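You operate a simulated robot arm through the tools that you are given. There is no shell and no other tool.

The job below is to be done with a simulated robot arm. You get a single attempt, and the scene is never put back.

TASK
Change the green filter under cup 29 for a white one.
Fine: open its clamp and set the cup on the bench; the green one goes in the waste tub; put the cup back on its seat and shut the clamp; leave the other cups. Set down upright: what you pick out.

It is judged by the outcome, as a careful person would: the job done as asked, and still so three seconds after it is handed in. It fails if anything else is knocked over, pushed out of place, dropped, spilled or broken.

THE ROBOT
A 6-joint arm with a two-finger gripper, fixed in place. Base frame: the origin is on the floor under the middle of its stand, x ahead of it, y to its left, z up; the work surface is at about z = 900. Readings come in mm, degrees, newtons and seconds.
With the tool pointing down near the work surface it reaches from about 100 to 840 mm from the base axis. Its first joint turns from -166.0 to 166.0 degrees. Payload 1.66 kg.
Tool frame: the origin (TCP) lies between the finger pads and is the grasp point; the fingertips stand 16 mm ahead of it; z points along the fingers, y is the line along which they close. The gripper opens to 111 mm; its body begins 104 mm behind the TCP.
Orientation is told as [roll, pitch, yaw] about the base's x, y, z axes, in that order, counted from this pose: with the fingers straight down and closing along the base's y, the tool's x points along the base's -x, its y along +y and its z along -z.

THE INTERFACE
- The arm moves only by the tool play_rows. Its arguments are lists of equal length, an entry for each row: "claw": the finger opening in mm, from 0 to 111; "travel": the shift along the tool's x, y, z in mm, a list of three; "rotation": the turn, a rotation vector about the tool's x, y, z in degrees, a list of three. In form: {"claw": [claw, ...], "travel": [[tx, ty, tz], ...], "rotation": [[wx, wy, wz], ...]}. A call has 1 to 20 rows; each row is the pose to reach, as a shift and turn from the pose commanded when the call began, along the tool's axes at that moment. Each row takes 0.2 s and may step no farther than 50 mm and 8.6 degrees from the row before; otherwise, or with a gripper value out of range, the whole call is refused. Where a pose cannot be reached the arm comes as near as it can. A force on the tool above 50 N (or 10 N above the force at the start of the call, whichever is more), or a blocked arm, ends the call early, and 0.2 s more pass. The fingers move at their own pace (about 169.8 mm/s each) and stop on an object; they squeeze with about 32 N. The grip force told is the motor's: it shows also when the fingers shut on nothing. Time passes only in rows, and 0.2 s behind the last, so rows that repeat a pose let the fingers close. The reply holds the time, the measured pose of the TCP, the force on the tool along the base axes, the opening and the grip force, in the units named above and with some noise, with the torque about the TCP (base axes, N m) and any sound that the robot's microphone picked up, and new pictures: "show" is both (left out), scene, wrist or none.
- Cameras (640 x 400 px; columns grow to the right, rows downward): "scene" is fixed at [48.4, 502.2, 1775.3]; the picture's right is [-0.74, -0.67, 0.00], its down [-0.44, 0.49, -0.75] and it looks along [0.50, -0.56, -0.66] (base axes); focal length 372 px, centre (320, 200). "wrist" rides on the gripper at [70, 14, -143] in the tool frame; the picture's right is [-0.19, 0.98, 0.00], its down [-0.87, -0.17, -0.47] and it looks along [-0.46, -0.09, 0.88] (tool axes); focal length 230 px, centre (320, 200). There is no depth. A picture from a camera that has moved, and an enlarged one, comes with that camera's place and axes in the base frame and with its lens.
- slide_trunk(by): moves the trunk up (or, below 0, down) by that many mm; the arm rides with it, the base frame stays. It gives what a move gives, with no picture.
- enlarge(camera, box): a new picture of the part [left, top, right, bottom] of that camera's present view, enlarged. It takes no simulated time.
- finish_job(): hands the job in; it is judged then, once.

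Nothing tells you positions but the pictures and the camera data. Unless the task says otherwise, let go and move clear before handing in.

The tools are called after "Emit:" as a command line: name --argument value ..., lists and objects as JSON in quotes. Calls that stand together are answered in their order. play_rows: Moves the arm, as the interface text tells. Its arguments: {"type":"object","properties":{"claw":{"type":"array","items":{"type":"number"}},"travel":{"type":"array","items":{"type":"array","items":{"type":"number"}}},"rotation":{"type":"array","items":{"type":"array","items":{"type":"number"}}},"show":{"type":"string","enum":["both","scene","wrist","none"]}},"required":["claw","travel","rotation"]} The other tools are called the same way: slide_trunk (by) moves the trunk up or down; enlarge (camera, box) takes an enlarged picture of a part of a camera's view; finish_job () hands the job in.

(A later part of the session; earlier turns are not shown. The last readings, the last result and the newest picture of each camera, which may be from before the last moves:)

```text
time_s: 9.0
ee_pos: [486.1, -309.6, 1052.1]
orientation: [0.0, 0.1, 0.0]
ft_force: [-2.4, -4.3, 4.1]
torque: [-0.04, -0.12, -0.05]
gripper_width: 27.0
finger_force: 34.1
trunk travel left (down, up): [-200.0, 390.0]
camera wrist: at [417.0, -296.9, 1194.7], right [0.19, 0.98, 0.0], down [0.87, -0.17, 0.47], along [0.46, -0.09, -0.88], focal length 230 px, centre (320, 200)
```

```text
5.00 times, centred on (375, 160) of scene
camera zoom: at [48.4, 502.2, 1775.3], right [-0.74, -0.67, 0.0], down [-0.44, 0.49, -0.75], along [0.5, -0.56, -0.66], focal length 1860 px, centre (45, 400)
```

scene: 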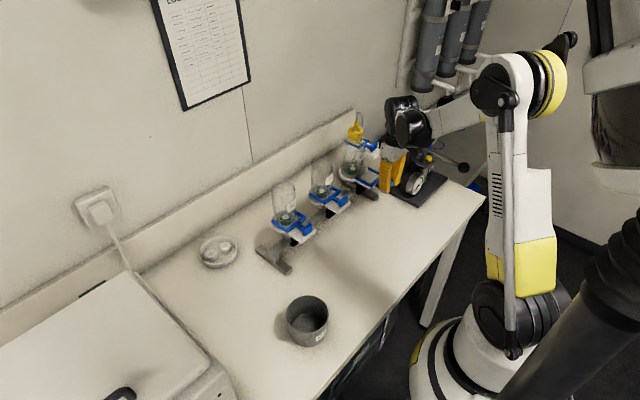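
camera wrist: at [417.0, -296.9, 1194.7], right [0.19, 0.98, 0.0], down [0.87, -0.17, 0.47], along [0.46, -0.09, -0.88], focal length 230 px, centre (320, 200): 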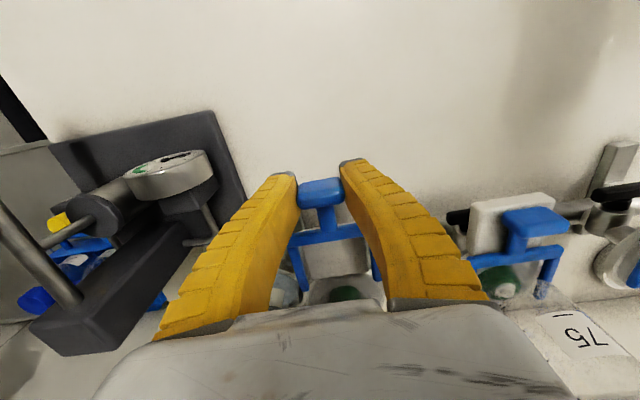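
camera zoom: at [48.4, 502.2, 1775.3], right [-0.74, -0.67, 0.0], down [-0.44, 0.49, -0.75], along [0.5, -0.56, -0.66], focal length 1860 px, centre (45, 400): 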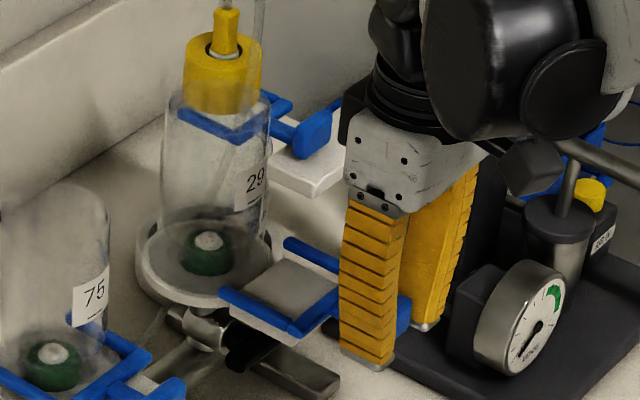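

Emit:
play_rows --claw '[20, 20, 20, 20]' --travel '[[2, 0, 0.5], [4, 0, 0.5], [6, 0, 0.5], [8, 0, 0.5]]' --rotation '[[0, 0, 0], [0, 0, 0], [0, 0, 0], [0, 0, 0]]' --show "both"

Emit:
enlarge --camera "wrist" --box '[230, 140, 420, 300]'

Emit:
enlarge --camera "scene" --box '[340, 120, 410, 200]'

```text
time_s: 10.0
ee_pos: [481.9, -309.5, 1048.9]
orientation: [0.0, 0.1, 0.1]
ft_force: [23.7, -9.0, 10.2]
torque: [-0.14, -0.36, -0.01]
gripper_width: 28.9
finger_force: 33.7
trunk travel left (down, up): [-200.0, 390.0]
camera wrist: at [411.9, -297.0, 1193.3], right [0.19, 0.98, 0.0], down [0.87, -0.17, 0.47], along [0.46, -0.09, -0.88], focal length 230 px, centre (320, 200)
```

scene: 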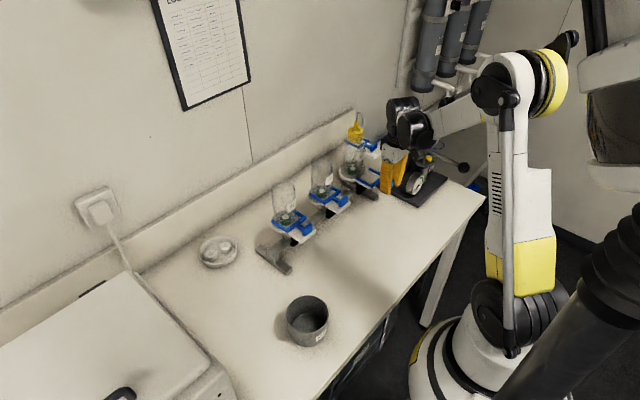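
wrist: 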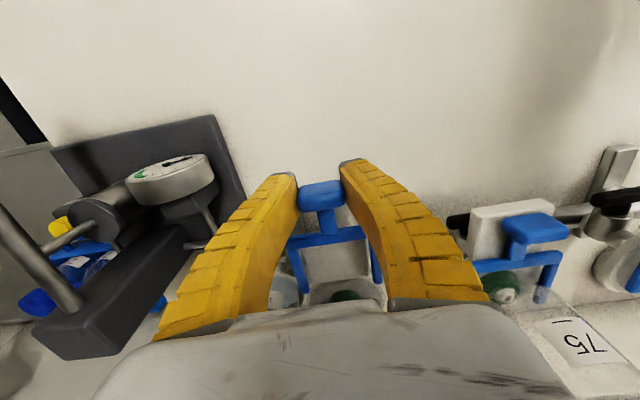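

```text
2.50 times, centred on (325, 220) of wrist
camera zoom: at [411.9, -297.0, 1193.3], right [0.19, 0.98, 0.0], down [0.87, -0.17, 0.47], along [0.46, -0.09, -0.88], focal length 575 px, centre (308, 150)
```

zoom: 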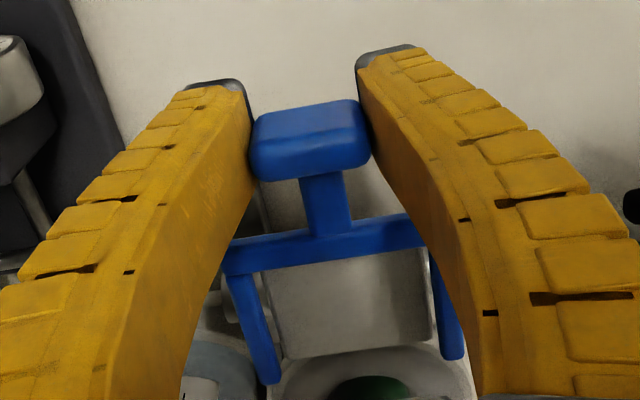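

```text
5.00 times, centred on (375, 160) of scene
camera zoom: at [48.4, 502.2, 1775.3], right [-0.74, -0.67, 0.0], down [-0.44, 0.49, -0.75], along [0.5, -0.56, -0.66], focal length 1860 px, centre (45, 400)
```

zoom: 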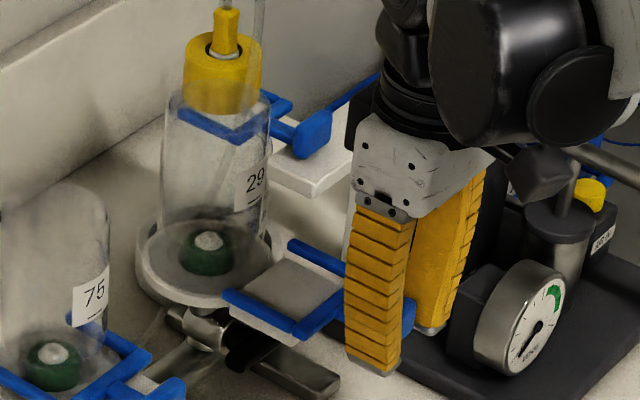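

The fork reached its end stop after about 60 mm, so the clamp is open. I'll take off the pull load, let go gently and rise clear.

Emit:
play_rows --claw '[20, 20, 55, 55, 55, 55, 55, 55, 55]' --travel '[[-2, 0, 0], [-4, 0, 0], [-4, 0, 0], [-4, 0, 0], [-4, 0, -30], [-4, 0, -70], [-4, 0, -110], [-4, 0, -150], [-4, 0, -190]]' --rotation '[[0, 0, 0], [0, 0, 0], [0, 0, 0], [0, 0, 0], [0, 0, 0], [0, 0, 0], [0, 0, 0], [0, 0, 0], [0, 0, 0]]' --show "both"

Emit:
enlarge --camera "wrist" --box '[240, 150, 400, 290]'

Emit:
enlarge --camera "scene" --box '[330, 100, 410, 200]'

```text
time_s: 12.0
ee_pos: [481.9, -309.5, 1240.4]
orientation: [-0.1, 0.0, 0.0]
ft_force: [0.0, 0.4, 0.7]
torque: [-0.01, -0.01, 0.05]
gripper_width: 56.7
finger_force: 1.4
trunk travel left (down, up): [-200.0, 390.0]
camera wrist: at [412.9, -296.1, 1384.9], right [0.19, 0.98, 0.0], down [0.87, -0.17, 0.47], along [0.46, -0.09, -0.88], focal length 230 px, centre (320, 200)
```

scene: 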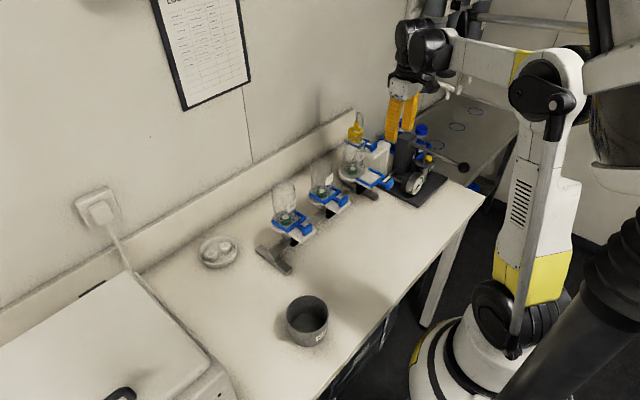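
wrist: 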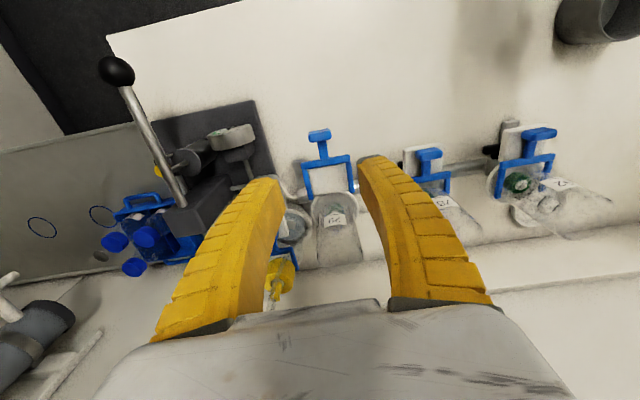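

```text
2.86 times, centred on (320, 220) of wrist
camera zoom: at [412.9, -296.1, 1384.9], right [0.19, 0.98, 0.0], down [0.87, -0.17, 0.47], along [0.46, -0.09, -0.88], focal length 657 px, centre (320, 143)
```

zoom: 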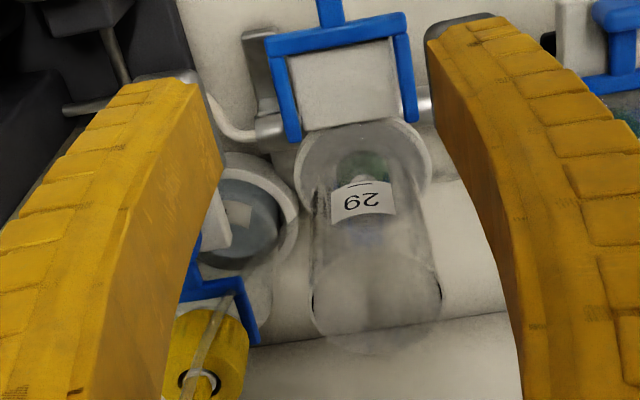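

```text
4.00 times, centred on (370, 150) of scene
camera zoom: at [48.4, 502.2, 1775.3], right [-0.74, -0.67, 0.0], down [-0.44, 0.49, -0.75], along [0.5, -0.56, -0.66], focal length 1488 px, centre (120, 400)
```

zoom: 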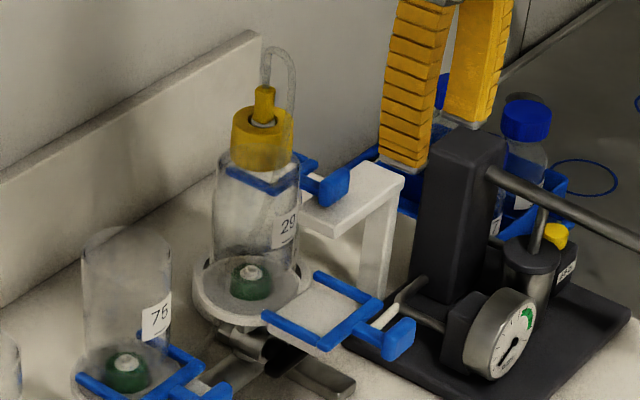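

The clamp is open and clear of the flange. Cup 29 is centred near (628.5, -310), about 63 mm across, from z ≈ 1020 to 1142. I'll move above it and check the alignment before descending.

Emit:
play_rows --claw '[80, 80, 80, 80]' --travel '[[-37, 0, 0], [-74, 0, 0], [-110, -1, 0], [-146.5, -1, 0]]' --rotation '[[0, 0, 0], [0, 0, 0], [0, 0, 0], [0, 0, 0]]' --show "both"

Emit:
enlarge --camera "wrist" --box '[220, 130, 420, 310]'

Emit:
enlarge --camera "scene" --box '[320, 60, 420, 200]'

```text
time_s: 13.0
ee_pos: [631.9, -308.2, 1241.2]
orientation: [0.0, 0.1, -0.2]
ft_force: [-0.2, -0.4, 0.5]
torque: [0.0, 0.01, 0.01]
gripper_width: 81.6
finger_force: 1.4
trunk travel left (down, up): [-200.0, 390.0]
camera wrist: at [562.5, -296.0, 1384.2], right [0.19, 0.98, 0.0], down [0.87, -0.17, 0.47], along [0.46, -0.09, -0.88], focal length 230 px, centre (320, 200)
```

scene: 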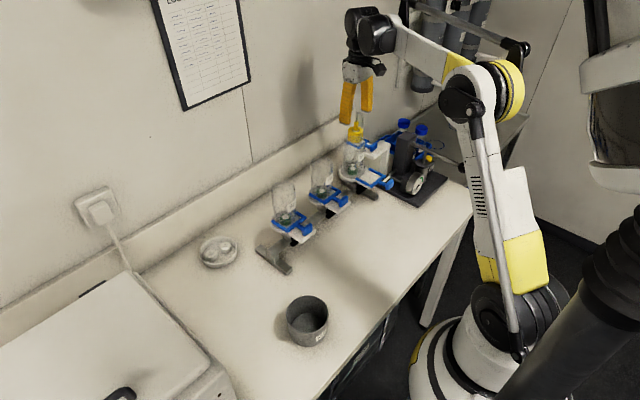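
wrist: 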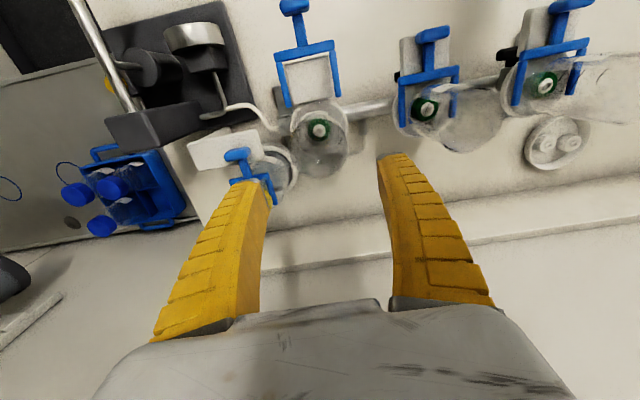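

```text
2.22 times, centred on (320, 220) of wrist
camera zoom: at [562.5, -296.0, 1384.2], right [0.19, 0.98, 0.0], down [0.87, -0.17, 0.47], along [0.46, -0.09, -0.88], focal length 511 px, centre (320, 156)
```

zoom: 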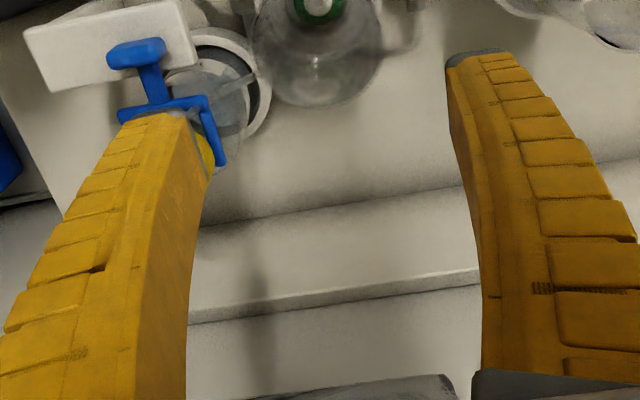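

```text
2.86 times, centred on (370, 130) of scene
camera zoom: at [48.4, 502.2, 1775.3], right [-0.74, -0.67, 0.0], down [-0.44, 0.49, -0.75], along [0.5, -0.56, -0.66], focal length 1063 px, centre (177, 400)
```

zoom: 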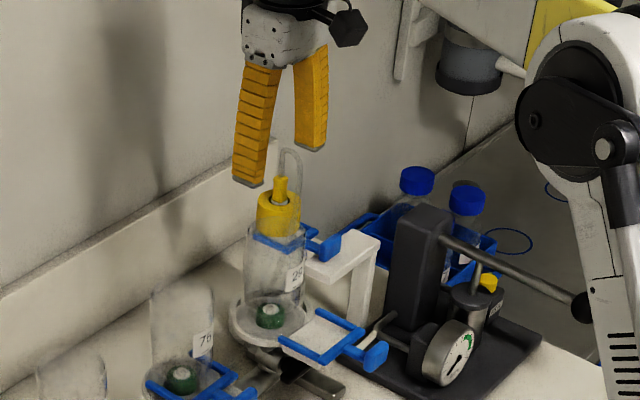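

Emit:
enlarge --camera "wrist" --box '[260, 80, 380, 190]'

Emit:
enlarge --camera "wrist" --box '[500, 60, 620, 180]'

Emit:
enlarge --camera "wrist" --box '[180, 100, 320, 240]'

```text
3.64 times, centred on (320, 135) of wrist
camera zoom: at [562.5, -296.0, 1384.2], right [0.19, 0.98, 0.0], down [0.87, -0.17, 0.47], along [0.46, -0.09, -0.88], focal length 837 px, centre (320, 436)
```

zoom: 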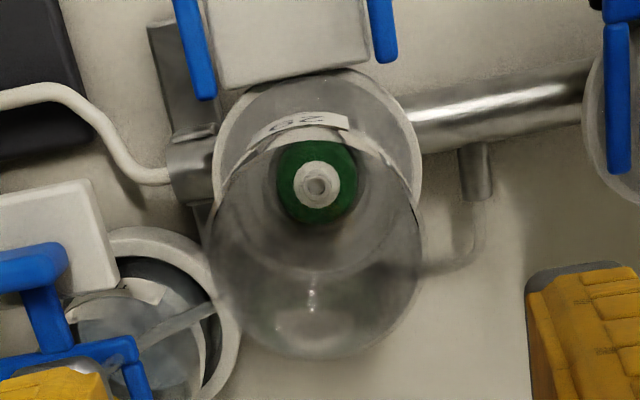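

```text
3.33 times, centred on (560, 120) of wrist
camera zoom: at [562.5, -296.0, 1384.2], right [0.19, 0.98, 0.0], down [0.87, -0.17, 0.47], along [0.46, -0.09, -0.88], focal length 767 px, centre (-480, 467)
```

zoom: 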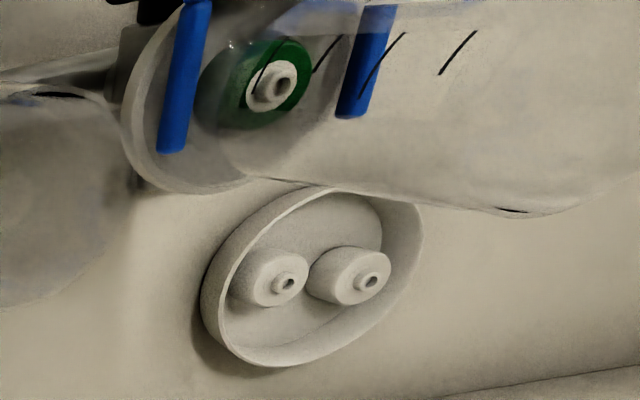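

```text
2.86 times, centred on (250, 170) of wrist
camera zoom: at [562.5, -296.0, 1384.2], right [0.19, 0.98, 0.0], down [0.87, -0.17, 0.47], along [0.46, -0.09, -0.88], focal length 657 px, centre (520, 286)
```

zoom: 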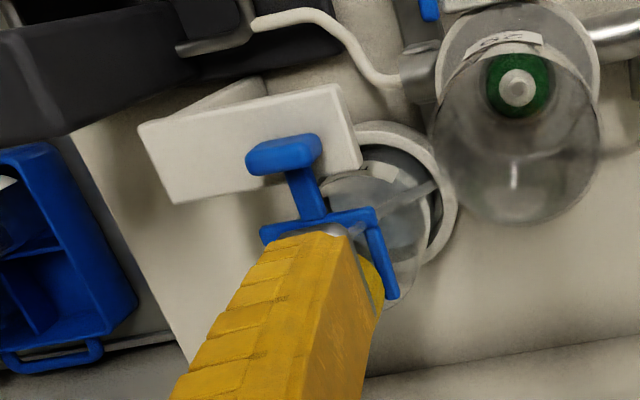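

The cup axis is about 2 mm toward -x from the gripper axis, and y is aligned. I'll correct that and descend with a 76 mm opening, which stays clear of the trap bracket.

Emit:
play_rows --claw '[76, 76, 76, 76, 76]' --travel '[[2, 0, 0], [2, 0, 40], [2, 0, 75], [2, 0, 100], [2, 0, 119]]' --rotation '[[0, 0, 0], [0, 0, 0], [0, 0, 0], [0, 0, 0], [0, 0, 0]]' --show "both"

Emit:
enlarge --camera "wrist" --box '[200, 80, 440, 310]'

Emit:
enlarge --camera "scene" --box '[320, 60, 420, 200]'

```text
time_s: 14.2
ee_pos: [627.8, -309.7, 1122.3]
orientation: [0.1, 0.1, 0.0]
ft_force: [-0.7, -0.4, 0.2]
torque: [-0.01, 0.01, 0.0]
gripper_width: 77.4
finger_force: 1.1
trunk travel left (down, up): [-200.0, 390.0]
camera wrist: at [558.3, -297.3, 1265.0], right [0.19, 0.98, 0.0], down [0.87, -0.17, 0.47], along [0.46, -0.09, -0.88], focal length 230 px, centre (320, 200)
```

scene: 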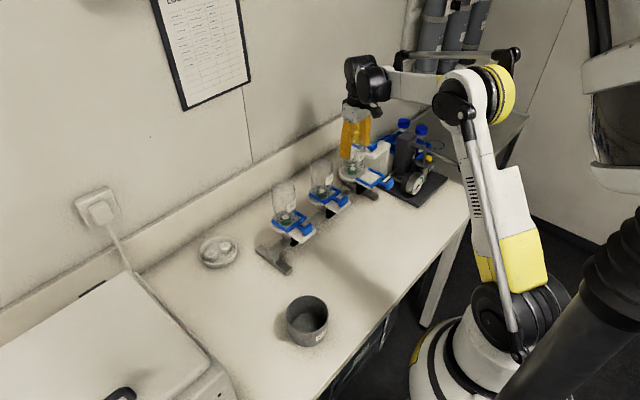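
wrist: 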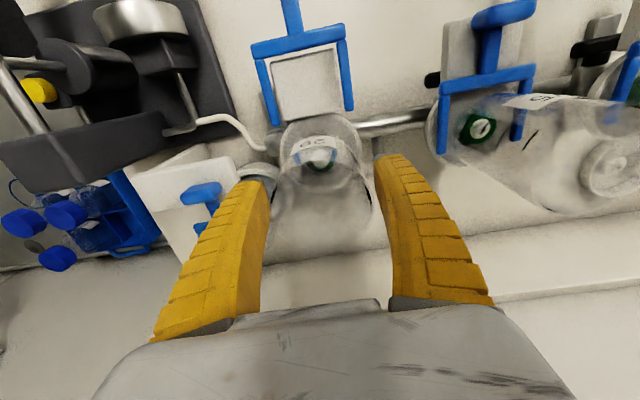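

```text
1.74 times, centred on (320, 195) of wrist
camera zoom: at [558.3, -297.3, 1265.0], right [0.19, 0.98, 0.0], down [0.87, -0.17, 0.47], along [0.46, -0.09, -0.88], focal length 400 px, centre (320, 209)
```

zoom: 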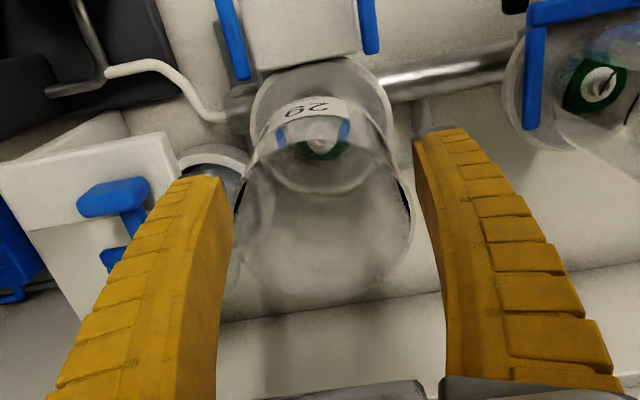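

```text
2.86 times, centred on (370, 130) of scene
camera zoom: at [48.4, 502.2, 1775.3], right [-0.74, -0.67, 0.0], down [-0.44, 0.49, -0.75], along [0.5, -0.56, -0.66], focal length 1063 px, centre (177, 400)
```

zoom: 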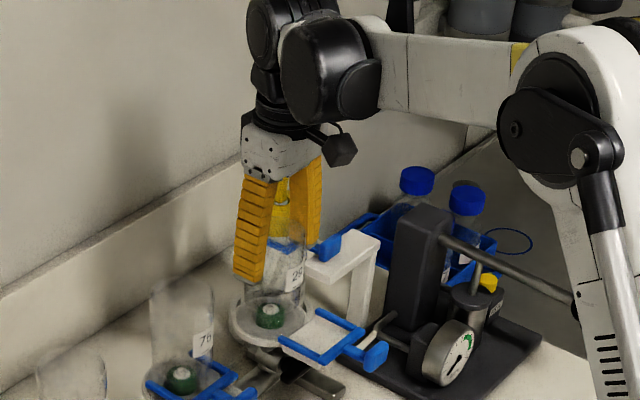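

The cup is well centred between the fingers. I'll close on it and lift slightly as a test.

Emit:
play_rows --claw '[50, 50, 50, 50, 50, 50]' --travel '[[0, 0, 0], [0, 0, 0], [0, 0, 0], [0, 0, -2], [0, 0, -5], [0, 0, -10]]' --rotation '[[0, 0, 0], [0, 0, 0], [0, 0, 0], [0, 0, 0], [0, 0, 0], [0, 0, 0]]' --show "both"

Emit:
enlarge --camera "wrist" --box '[200, 80, 440, 310]'

Emit:
enlarge --camera "scene" --box '[330, 100, 400, 200]'

```text
time_s: 15.6
ee_pos: [627.8, -310.3, 1131.0]
orientation: [0.0, 0.3, -0.1]
ft_force: [-0.3, -0.6, -0.8]
torque: [-0.05, -0.04, -0.04]
gripper_width: 61.7
finger_force: 31.9
trunk travel left (down, up): [-200.0, 390.0]
camera wrist: at [558.4, -297.4, 1275.1], right [0.19, 0.98, 0.0], down [0.87, -0.17, 0.47], along [0.46, -0.09, -0.88], focal length 230 px, centre (320, 200)
```

scene: 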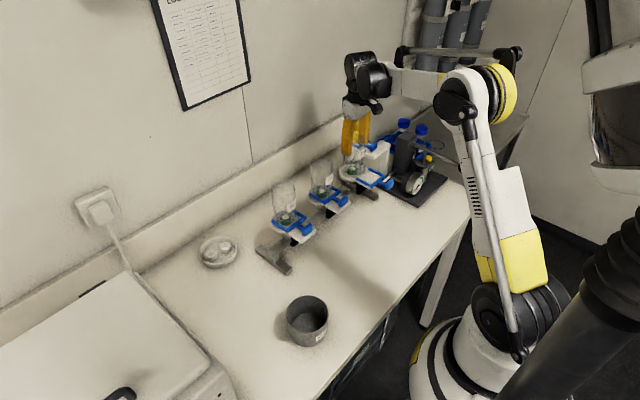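
wrist: 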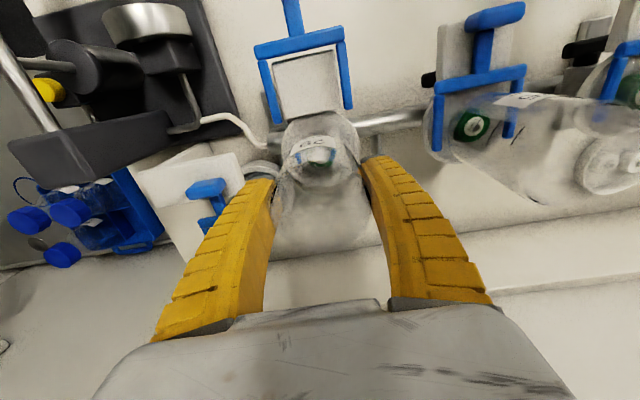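

```text
1.74 times, centred on (320, 195) of wrist
camera zoom: at [558.4, -297.4, 1275.1], right [0.19, 0.98, 0.0], down [0.87, -0.17, 0.47], along [0.46, -0.09, -0.88], focal length 400 px, centre (320, 209)
```

zoom: 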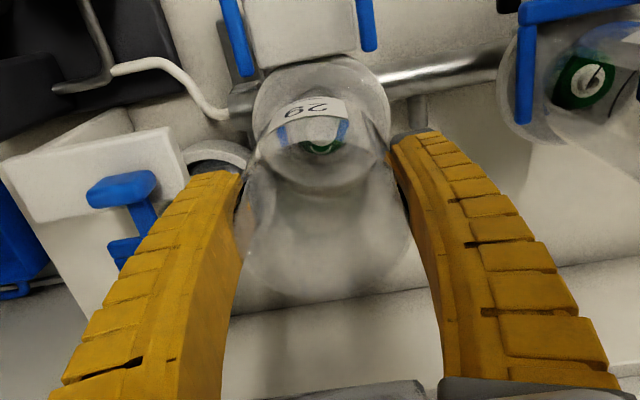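

```text
4.00 times, centred on (365, 150) of scene
camera zoom: at [48.4, 502.2, 1775.3], right [-0.74, -0.67, 0.0], down [-0.44, 0.49, -0.75], along [0.5, -0.56, -0.66], focal length 1488 px, centre (140, 400)
```

zoom: 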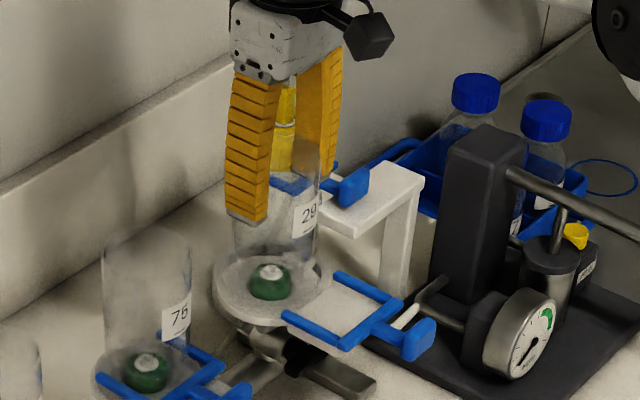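

The cup lifted cleanly. I'll raise it straight up and carry it to a clear bench spot near (430, -190), away from the rail and tub.

Emit:
play_rows --claw '[50, 50, 50, 50, 50, 50, 50, 50, 50, 50, 50]' --travel '[[0, 0, -30], [0, 0, -65], [0, 0, -105], [0, 0, -143], [33, 10, -145], [66, 30, -145], [100, 50, -145], [133, 75, -145], [166, 100, -145], [190, 115, -145], [198, 120, -145]]' --rotation '[[0, 0, 0], [0, 0, 0], [0, 0, 0], [0, 0, 0], [0, 0, 0], [0, 0, 0], [0, 0, 0], [0, 0, 0], [0, 0, 0], [0, 0, 0], [0, 0, 0]]' --show "both"

```text
time_s: 18.0
ee_pos: [428.8, -190.8, 1277.5]
orientation: [0.1, 0.1, 0.0]
ft_force: [-0.3, 0.7, -0.9]
torque: [0.01, -0.02, -0.01]
gripper_width: 61.5
finger_force: 31.9
trunk travel left (down, up): [-200.0, 390.0]
camera wrist: at [360.0, -177.6, 1420.9], right [0.19, 0.98, 0.0], down [0.87, -0.17, 0.47], along [0.46, -0.09, -0.88], focal length 230 px, centre (320, 200)
```

scene: 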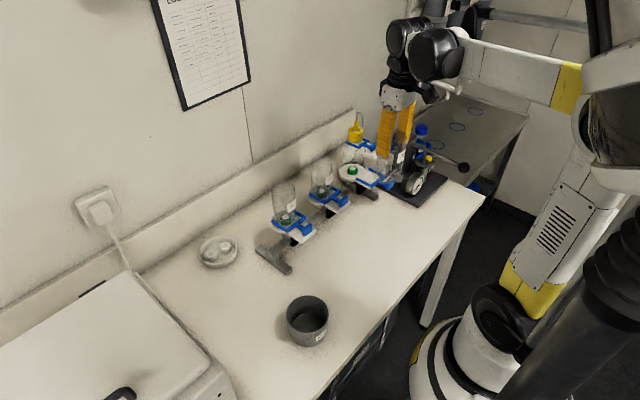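
wrist: 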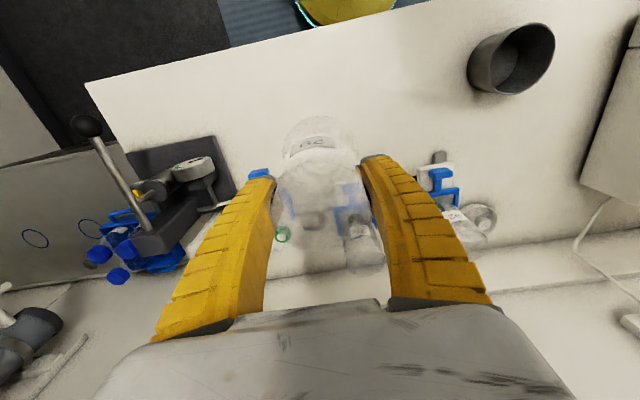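

The cup is held upright over clear bench and the green filter stayed on the seat. I'll lower it, finishing with small steps.

Emit:
play_rows --claw '[50, 50, 50, 50, 50, 50, 50, 50]' --travel '[[0, 0, 40], [0, 0, 85], [0, 0, 130], [0, 0, 175], [0, 0, 215], [0, 0, 240], [0, 0, 255], [0, 0, 262]]' --rotation '[[0, 0, 0], [0, 0, 0], [0, 0, 0], [0, 0, 0], [0, 0, 0], [0, 0, 0], [0, 0, 0], [0, 0, 0]]' --show "both"

Emit:
enlarge --camera "scene" --box '[340, 140, 460, 260]'

```text
time_s: 19.8
ee_pos: [430.0, -190.4, 1016.7]
orientation: [0.0, 0.0, 0.0]
ft_force: [0.3, -0.4, -0.7]
torque: [-0.01, -0.02, 0.0]
gripper_width: 61.9
finger_force: 31.7
trunk travel left (down, up): [-200.0, 390.0]
camera wrist: at [360.8, -177.4, 1159.4], right [0.19, 0.98, 0.0], down [0.87, -0.17, 0.47], along [0.46, -0.09, -0.88], focal length 230 px, centre (320, 200)
```

scene: 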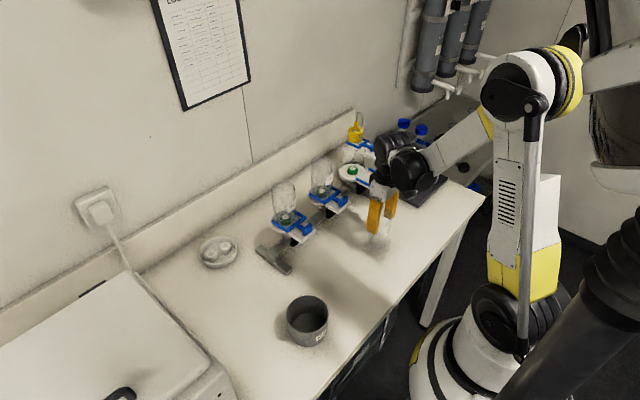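
wrist: 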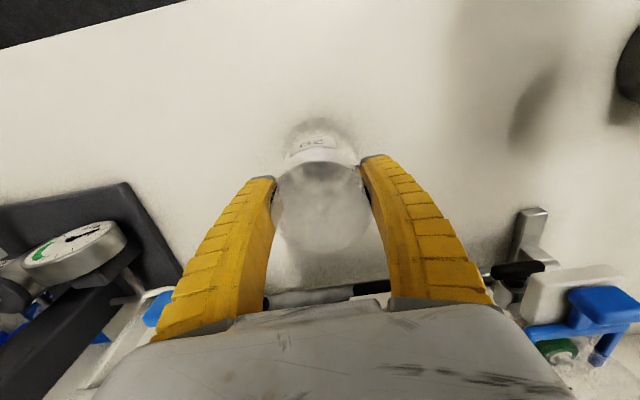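

```text
3.33 times, centred on (400, 200) of scene
camera zoom: at [48.4, 502.2, 1775.3], right [-0.74, -0.67, 0.0], down [-0.44, 0.49, -0.75], along [0.5, -0.56, -0.66], focal length 1240 px, centre (53, 200)
```

zoom: 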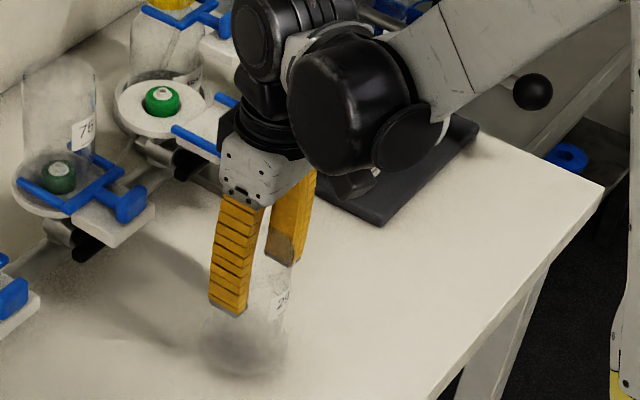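

Emit:
play_rows --claw '[50, 50, 50, 50]' --travel '[[0, 0, 3], [0, 0, 6], [0, 0, 8], [0, 0, 10]]' --rotation '[[0, 0, 0], [0, 0, 0], [0, 0, 0], [0, 0, 0]]' --show "none"

Emit:
enlarge --camera "scene" --box '[360, 200, 420, 270]'

```text
time_s: 20.8
ee_pos: [429.4, -189.4, 1005.5]
orientation: [0.1, 0.1, 0.0]
ft_force: [0.1, -0.5, -0.7]
torque: [0.01, -0.02, 0.0]
gripper_width: 61.6
finger_force: 32.0
trunk travel left (down, up): [-200.0, 390.0]
```

```text
5.71 times, centred on (390, 235) of scene
camera zoom: at [48.4, 502.2, 1775.3], right [-0.74, -0.67, 0.0], down [-0.44, 0.49, -0.75], along [0.5, -0.56, -0.66], focal length 2126 px, centre (-80, 0)
```

zoom: 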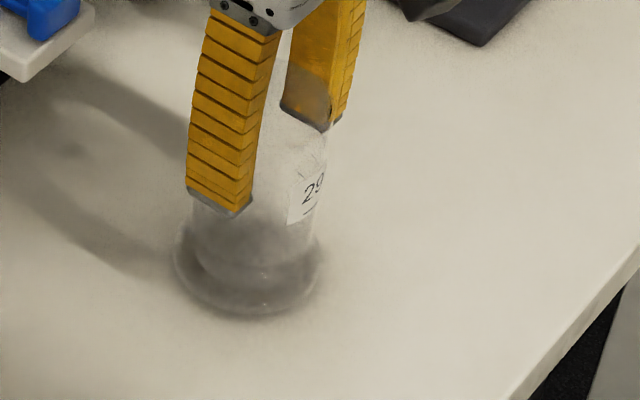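

Not touching yet, as the force hasn't changed. I'll go down in 1 mm steps.

Emit:
play_rows --claw '[50, 50, 50, 50]' --travel '[[0, 0, 1], [0, 0, 2], [0, 0, 3], [0, 0, 4]]' --rotation '[[0, 0, 0], [0, 0, 0], [0, 0, 0], [0, 0, 0]]' --show "none"

```text
time_s: 21.8
ee_pos: [429.1, -190.0, 1000.3]
orientation: [0.0, 0.1, 0.0]
ft_force: [-0.2, -0.2, -1.3]
torque: [0.01, -0.01, 0.02]
gripper_width: 61.5
finger_force: 31.8
trunk travel left (down, up): [-200.0, 390.0]
```

Emit:
play_rows --claw '[50, 50, 50]' --travel '[[0, 0, 1], [0, 0, 2], [0, 0, 3]]' --rotation '[[0, 0, 0], [0, 0, 0], [0, 0, 0]]' --show "none"

Emit:
enlarge --camera "scene" --box '[360, 200, 420, 270]'

```text
time_s: 22.6
ee_pos: [429.5, -191.0, 998.8]
orientation: [0.0, 0.1, 0.0]
ft_force: [-0.2, 0.1, 0.0]
torque: [0.03, 0.03, 0.02]
gripper_width: 61.3
finger_force: 31.2
trunk travel left (down, up): [-200.0, 390.0]
```

```text
5.71 times, centred on (390, 235) of scene
camera zoom: at [48.4, 502.2, 1775.3], right [-0.74, -0.67, 0.0], down [-0.44, 0.49, -0.75], along [0.5, -0.56, -0.66], focal length 2126 px, centre (-80, 0)
```

zoom: 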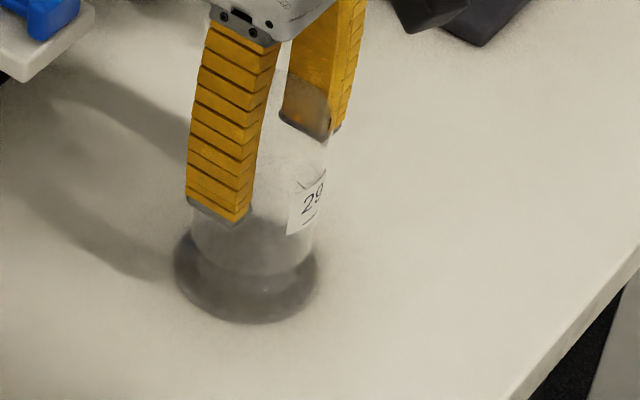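

Emit:
play_rows --claw '[50, 50]' --travel '[[0, 0, 1], [0, 0, 2]]' --rotation '[[0, 0, 0], [0, 0, 0]]' --show "none"

Emit:
enlarge --camera "scene" --box '[360, 200, 420, 270]'

```text
time_s: 23.2
ee_pos: [429.0, -190.1, 996.0]
orientation: [0.0, 0.0, 0.0]
ft_force: [3.3, -1.0, 21.5]
torque: [-0.01, 0.18, 0.01]
gripper_width: 61.8
finger_force: 31.8
trunk travel left (down, up): [-200.0, 390.0]
```

```text
5.71 times, centred on (390, 235) of scene
camera zoom: at [48.4, 502.2, 1775.3], right [-0.74, -0.67, 0.0], down [-0.44, 0.49, -0.75], along [0.5, -0.56, -0.66], focal length 2126 px, centre (-80, 0)
```

zoom: 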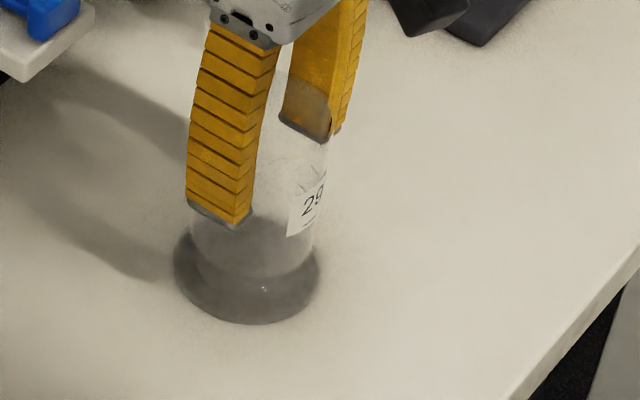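

Contact at about TCP z = 997.5. I'll relieve the load, open and rise straight up.

Emit:
play_rows --claw '[50, 80, 80, 80, 80, 80, 80, 80, 80]' --travel '[[0, 0, -1.3], [0, 0, -1.3], [0, 0, -1.3], [0, 0, -10], [0, 0, -40], [0, 0, -80], [0, 0, -120], [0, 0, -165], [0, 0, -210]]' --rotation '[[0, 0, 0], [0, 0, 0], [0, 0, 0], [0, 0, 0], [0, 0, 0], [0, 0, 0], [0, 0, 0], [0, 0, 0], [0, 0, 0]]' --show "both"

Emit:
enlarge --camera "scene" --box '[340, 150, 430, 270]'

Emit:
enlarge --camera "wrist" --box '[240, 70, 400, 200]'

```text
time_s: 25.2
ee_pos: [426.6, -189.5, 1205.4]
orientation: [0.0, 0.1, 0.0]
ft_force: [0.3, -0.9, 0.6]
torque: [-0.01, 0.0, 0.02]
gripper_width: 81.3
finger_force: 0.9
trunk travel left (down, up): [-200.0, 390.0]
camera wrist: at [358.7, -176.7, 1348.9], right [0.19, 0.98, 0.0], down [0.87, -0.17, 0.47], along [0.46, -0.09, -0.88], focal length 230 px, centre (320, 200)
```

scene: 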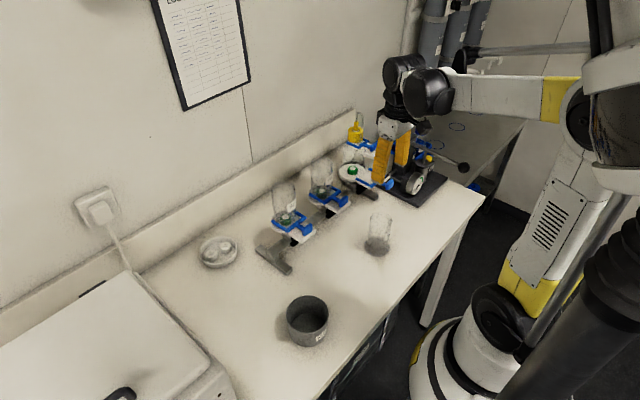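
wrist: 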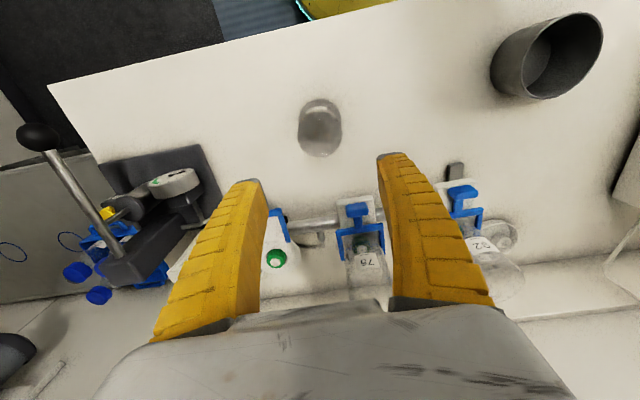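

```text
3.33 times, centred on (385, 210) of scene
camera zoom: at [48.4, 502.2, 1775.3], right [-0.74, -0.67, 0.0], down [-0.44, 0.49, -0.75], along [0.5, -0.56, -0.66], focal length 1240 px, centre (103, 167)
```

zoom: 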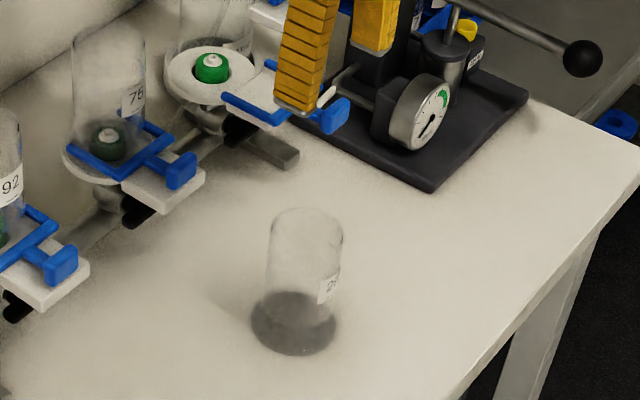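

```text
3.08 times, centred on (320, 135) of wrist
camera zoom: at [358.7, -176.7, 1348.9], right [0.19, 0.98, 0.0], down [0.87, -0.17, 0.47], along [0.46, -0.09, -0.88], focal length 708 px, centre (320, 400)
```

zoom: 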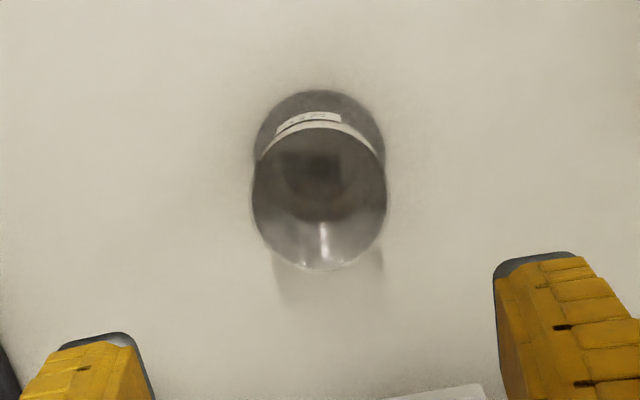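

Cup 29 stands upright on the bench at about (428, -190). Now I'll look closely at the green filter on the open seat.

Emit:
play_rows --claw '[80, 80, 80, 80, 80]' --travel '[[-28, -24, -5], [-56, -48, -10], [-84, -72, -15], [-112, -96, -15], [-134, -120, -15]]' --rotation '[[0, 0, 0], [0, 0, 0], [0, 0, 0], [0, 0, 0], [0, 0, 0]]' --show "both"

Emit:
enlarge --camera "wrist" --box '[270, 130, 370, 230]'

Emit:
enlarge --camera "scene" --box '[330, 150, 390, 200]'

```text
time_s: 26.4
ee_pos: [564.1, -309.2, 1219.1]
orientation: [0.0, 0.1, 0.0]
ft_force: [0.4, -0.7, 0.3]
torque: [0.01, 0.02, 0.01]
gripper_width: 81.5
finger_force: 0.0
trunk travel left (down, up): [-200.0, 390.0]
camera wrist: at [493.5, -297.2, 1363.4], right [0.19, 0.98, 0.0], down [0.87, -0.17, 0.47], along [0.46, -0.09, -0.88], focal length 230 px, centre (320, 200)
```

scene: 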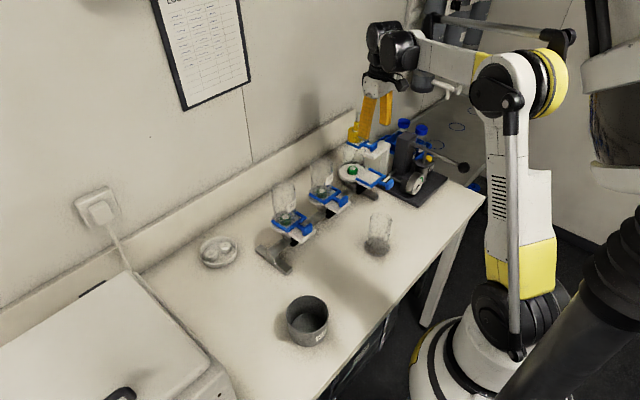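
wrist: 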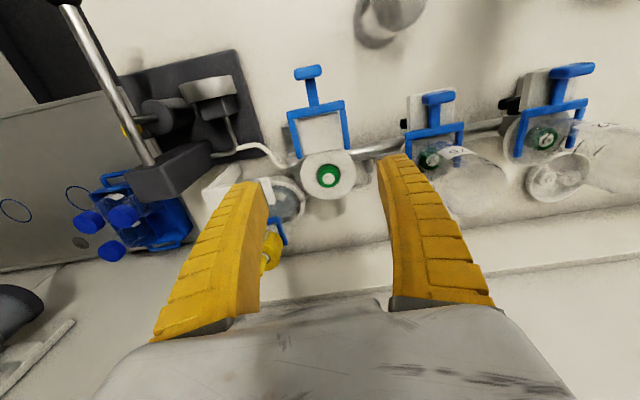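

```text
4.00 times, centred on (320, 180) of wrist
camera zoom: at [493.5, -297.2, 1363.4], right [0.19, 0.98, 0.0], down [0.87, -0.17, 0.47], along [0.46, -0.09, -0.88], focal length 920 px, centre (320, 280)
```

zoom: 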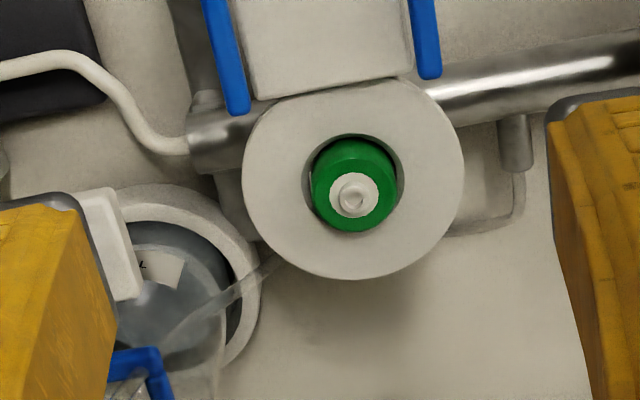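

```text
8.00 times, centred on (360, 175) of scene
camera zoom: at [48.4, 502.2, 1775.3], right [-0.74, -0.67, 0.0], down [-0.44, 0.49, -0.75], along [0.5, -0.56, -0.66], focal length 2976 px, centre (0, 400)
```

zoom: 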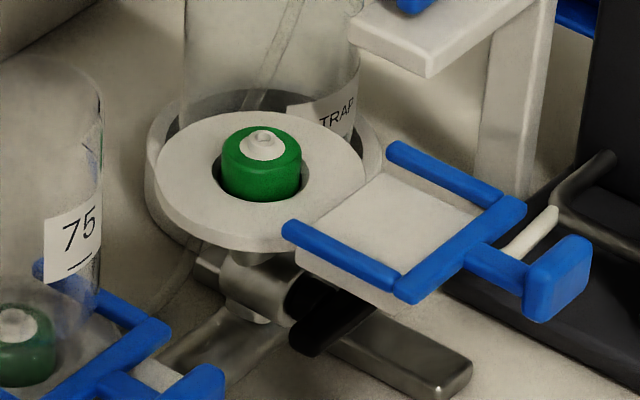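

The green filter stands in a shallow recess in the seat. It's about 33 mm across, with roughly 15 mm of body above the seat and a small nub on top. I'll move directly above it and recheck the alignment.

Emit:
play_rows --claw '[60, 60, 60, 60]' --travel '[[-33, 0.5, 0], [-65.7, 1, 0], [-65.7, 1, 40], [-65.7, 1, 80]]' --rotation '[[0, 0, 0], [0, 0, 0], [0, 0, 0], [0, 0, 0]]' --show "both"

Emit:
enlarge --camera "wrist" --box '[240, 70, 400, 230]'

Emit:
enlarge --camera "scene" --box '[320, 90, 400, 200]'

```text
time_s: 27.4
ee_pos: [629.2, -309.1, 1138.7]
orientation: [0.1, 0.1, 0.0]
ft_force: [-0.3, -0.4, -0.5]
torque: [0.03, 0.03, 0.02]
gripper_width: 62.0
finger_force: 2.1
trunk travel left (down, up): [-200.0, 390.0]
camera wrist: at [559.6, -296.8, 1282.8], right [0.19, 0.98, 0.0], down [0.87, -0.17, 0.47], along [0.46, -0.09, -0.88], focal length 230 px, centre (320, 200)
```

scene: 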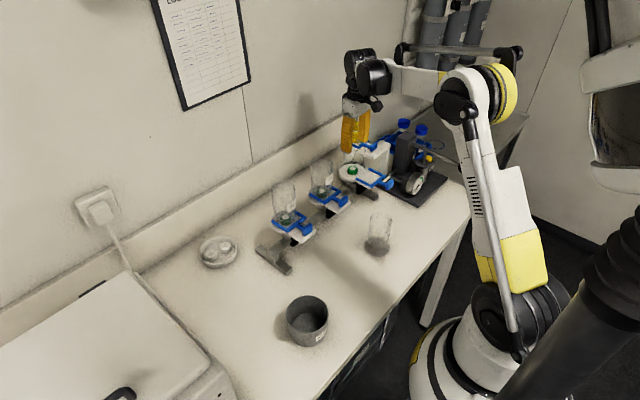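
wrist: 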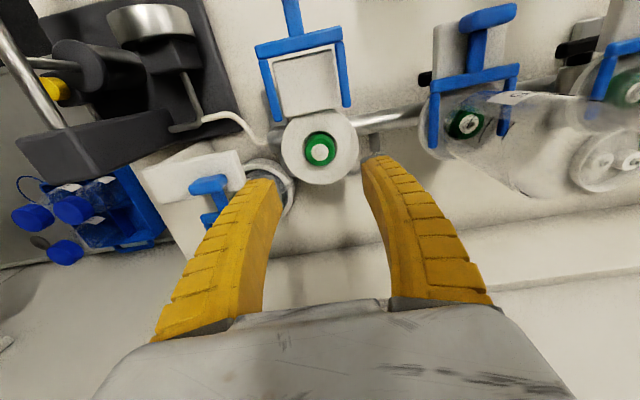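

```text
2.50 times, centred on (320, 150) of wrist
camera zoom: at [559.6, -296.8, 1282.8], right [0.19, 0.98, 0.0], down [0.87, -0.17, 0.47], along [0.46, -0.09, -0.88], focal length 575 px, centre (320, 325)
```

zoom: 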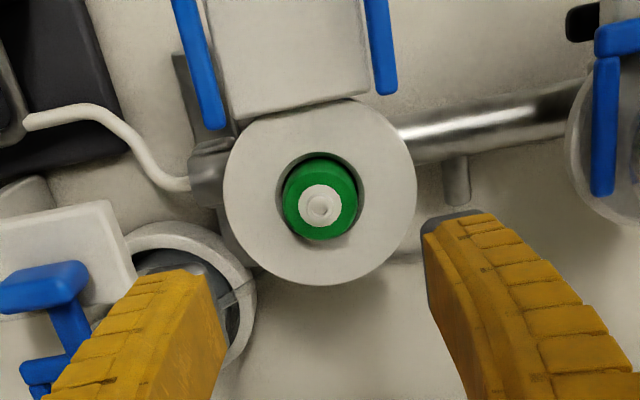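

```text
3.64 times, centred on (360, 145) of scene
camera zoom: at [48.4, 502.2, 1775.3], right [-0.74, -0.67, 0.0], down [-0.44, 0.49, -0.75], along [0.5, -0.56, -0.66], focal length 1353 px, centre (174, 400)
```

zoom: 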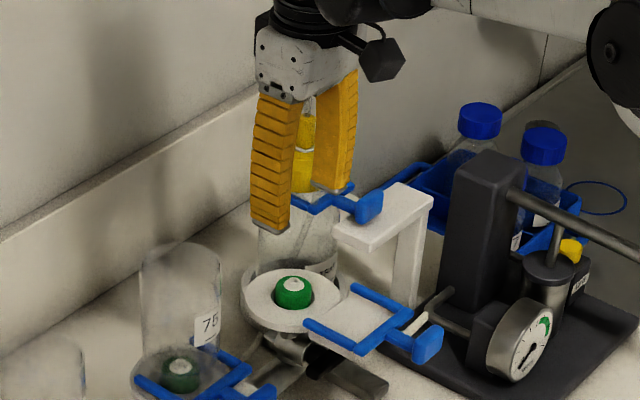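

The alignment is within about 1 mm. I'll descend around the filter, staying a few millimetres above the seat.

Emit:
play_rows --claw '[56, 54, 54, 54]' --travel '[[0.5, 0.6, 30], [0.5, 0.6, 55], [0.5, 0.6, 75], [0.5, 0.6, 86]]' --rotation '[[0, 0, 0], [0, 0, 0], [0, 0, 0], [0, 0, 0]]' --show "both"

Emit:
enlarge --camera "wrist" --box '[240, 90, 400, 250]'

Emit:
enlarge --camera "scene" --box '[330, 130, 390, 200]'

```text
time_s: 28.4
ee_pos: [629.0, -309.0, 1053.7]
orientation: [0.0, 0.0, -0.1]
ft_force: [0.3, 0.0, -0.2]
torque: [-0.03, 0.02, -0.01]
gripper_width: 56.0
finger_force: 1.7
trunk travel left (down, up): [-200.0, 390.0]
camera wrist: at [558.9, -295.6, 1197.1], right [0.19, 0.98, 0.0], down [0.87, -0.17, 0.47], along [0.46, -0.09, -0.88], focal length 230 px, centre (320, 200)
```

scene: 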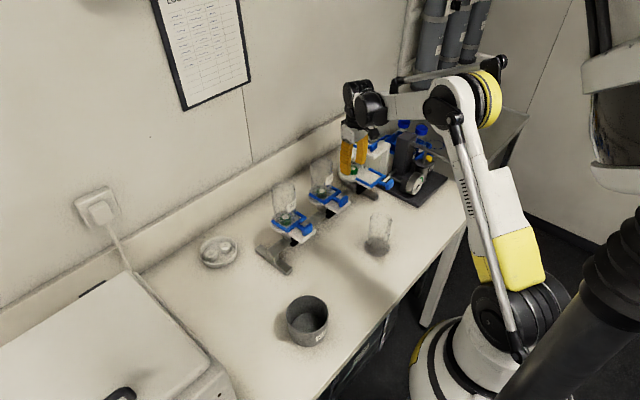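
wrist: 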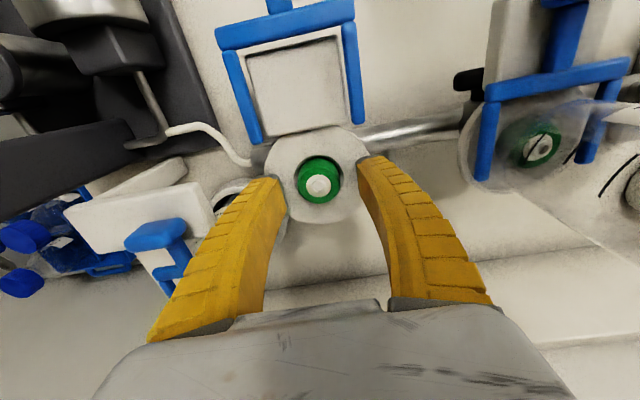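

```text
2.50 times, centred on (320, 170) of wrist
camera zoom: at [558.9, -295.6, 1197.1], right [0.19, 0.98, 0.0], down [0.87, -0.17, 0.47], along [0.46, -0.09, -0.88], focal length 575 px, centre (320, 275)
```

zoom: 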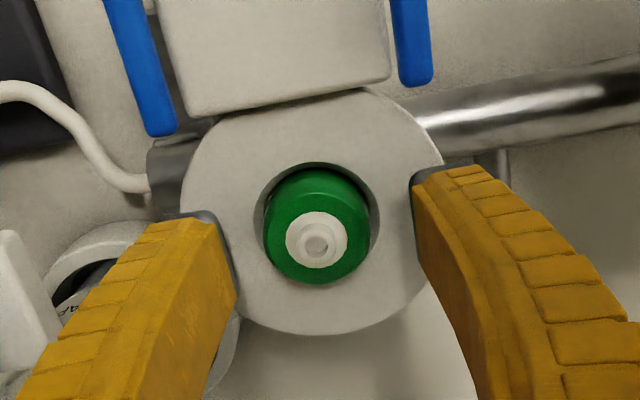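

```text
5.71 times, centred on (360, 165) of scene
camera zoom: at [48.4, 502.2, 1775.3], right [-0.74, -0.67, 0.0], down [-0.44, 0.49, -0.75], along [0.5, -0.56, -0.66], focal length 2126 px, centre (91, 400)
```

zoom: 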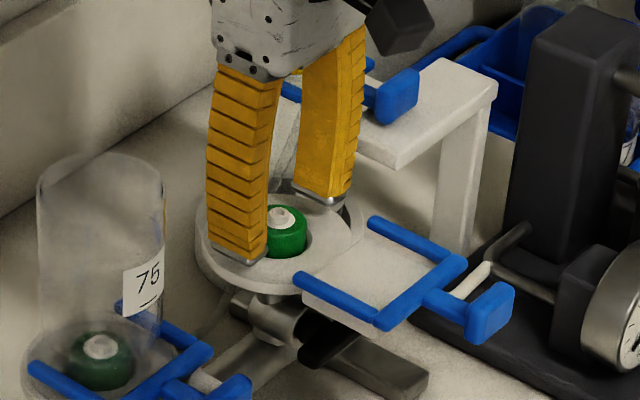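

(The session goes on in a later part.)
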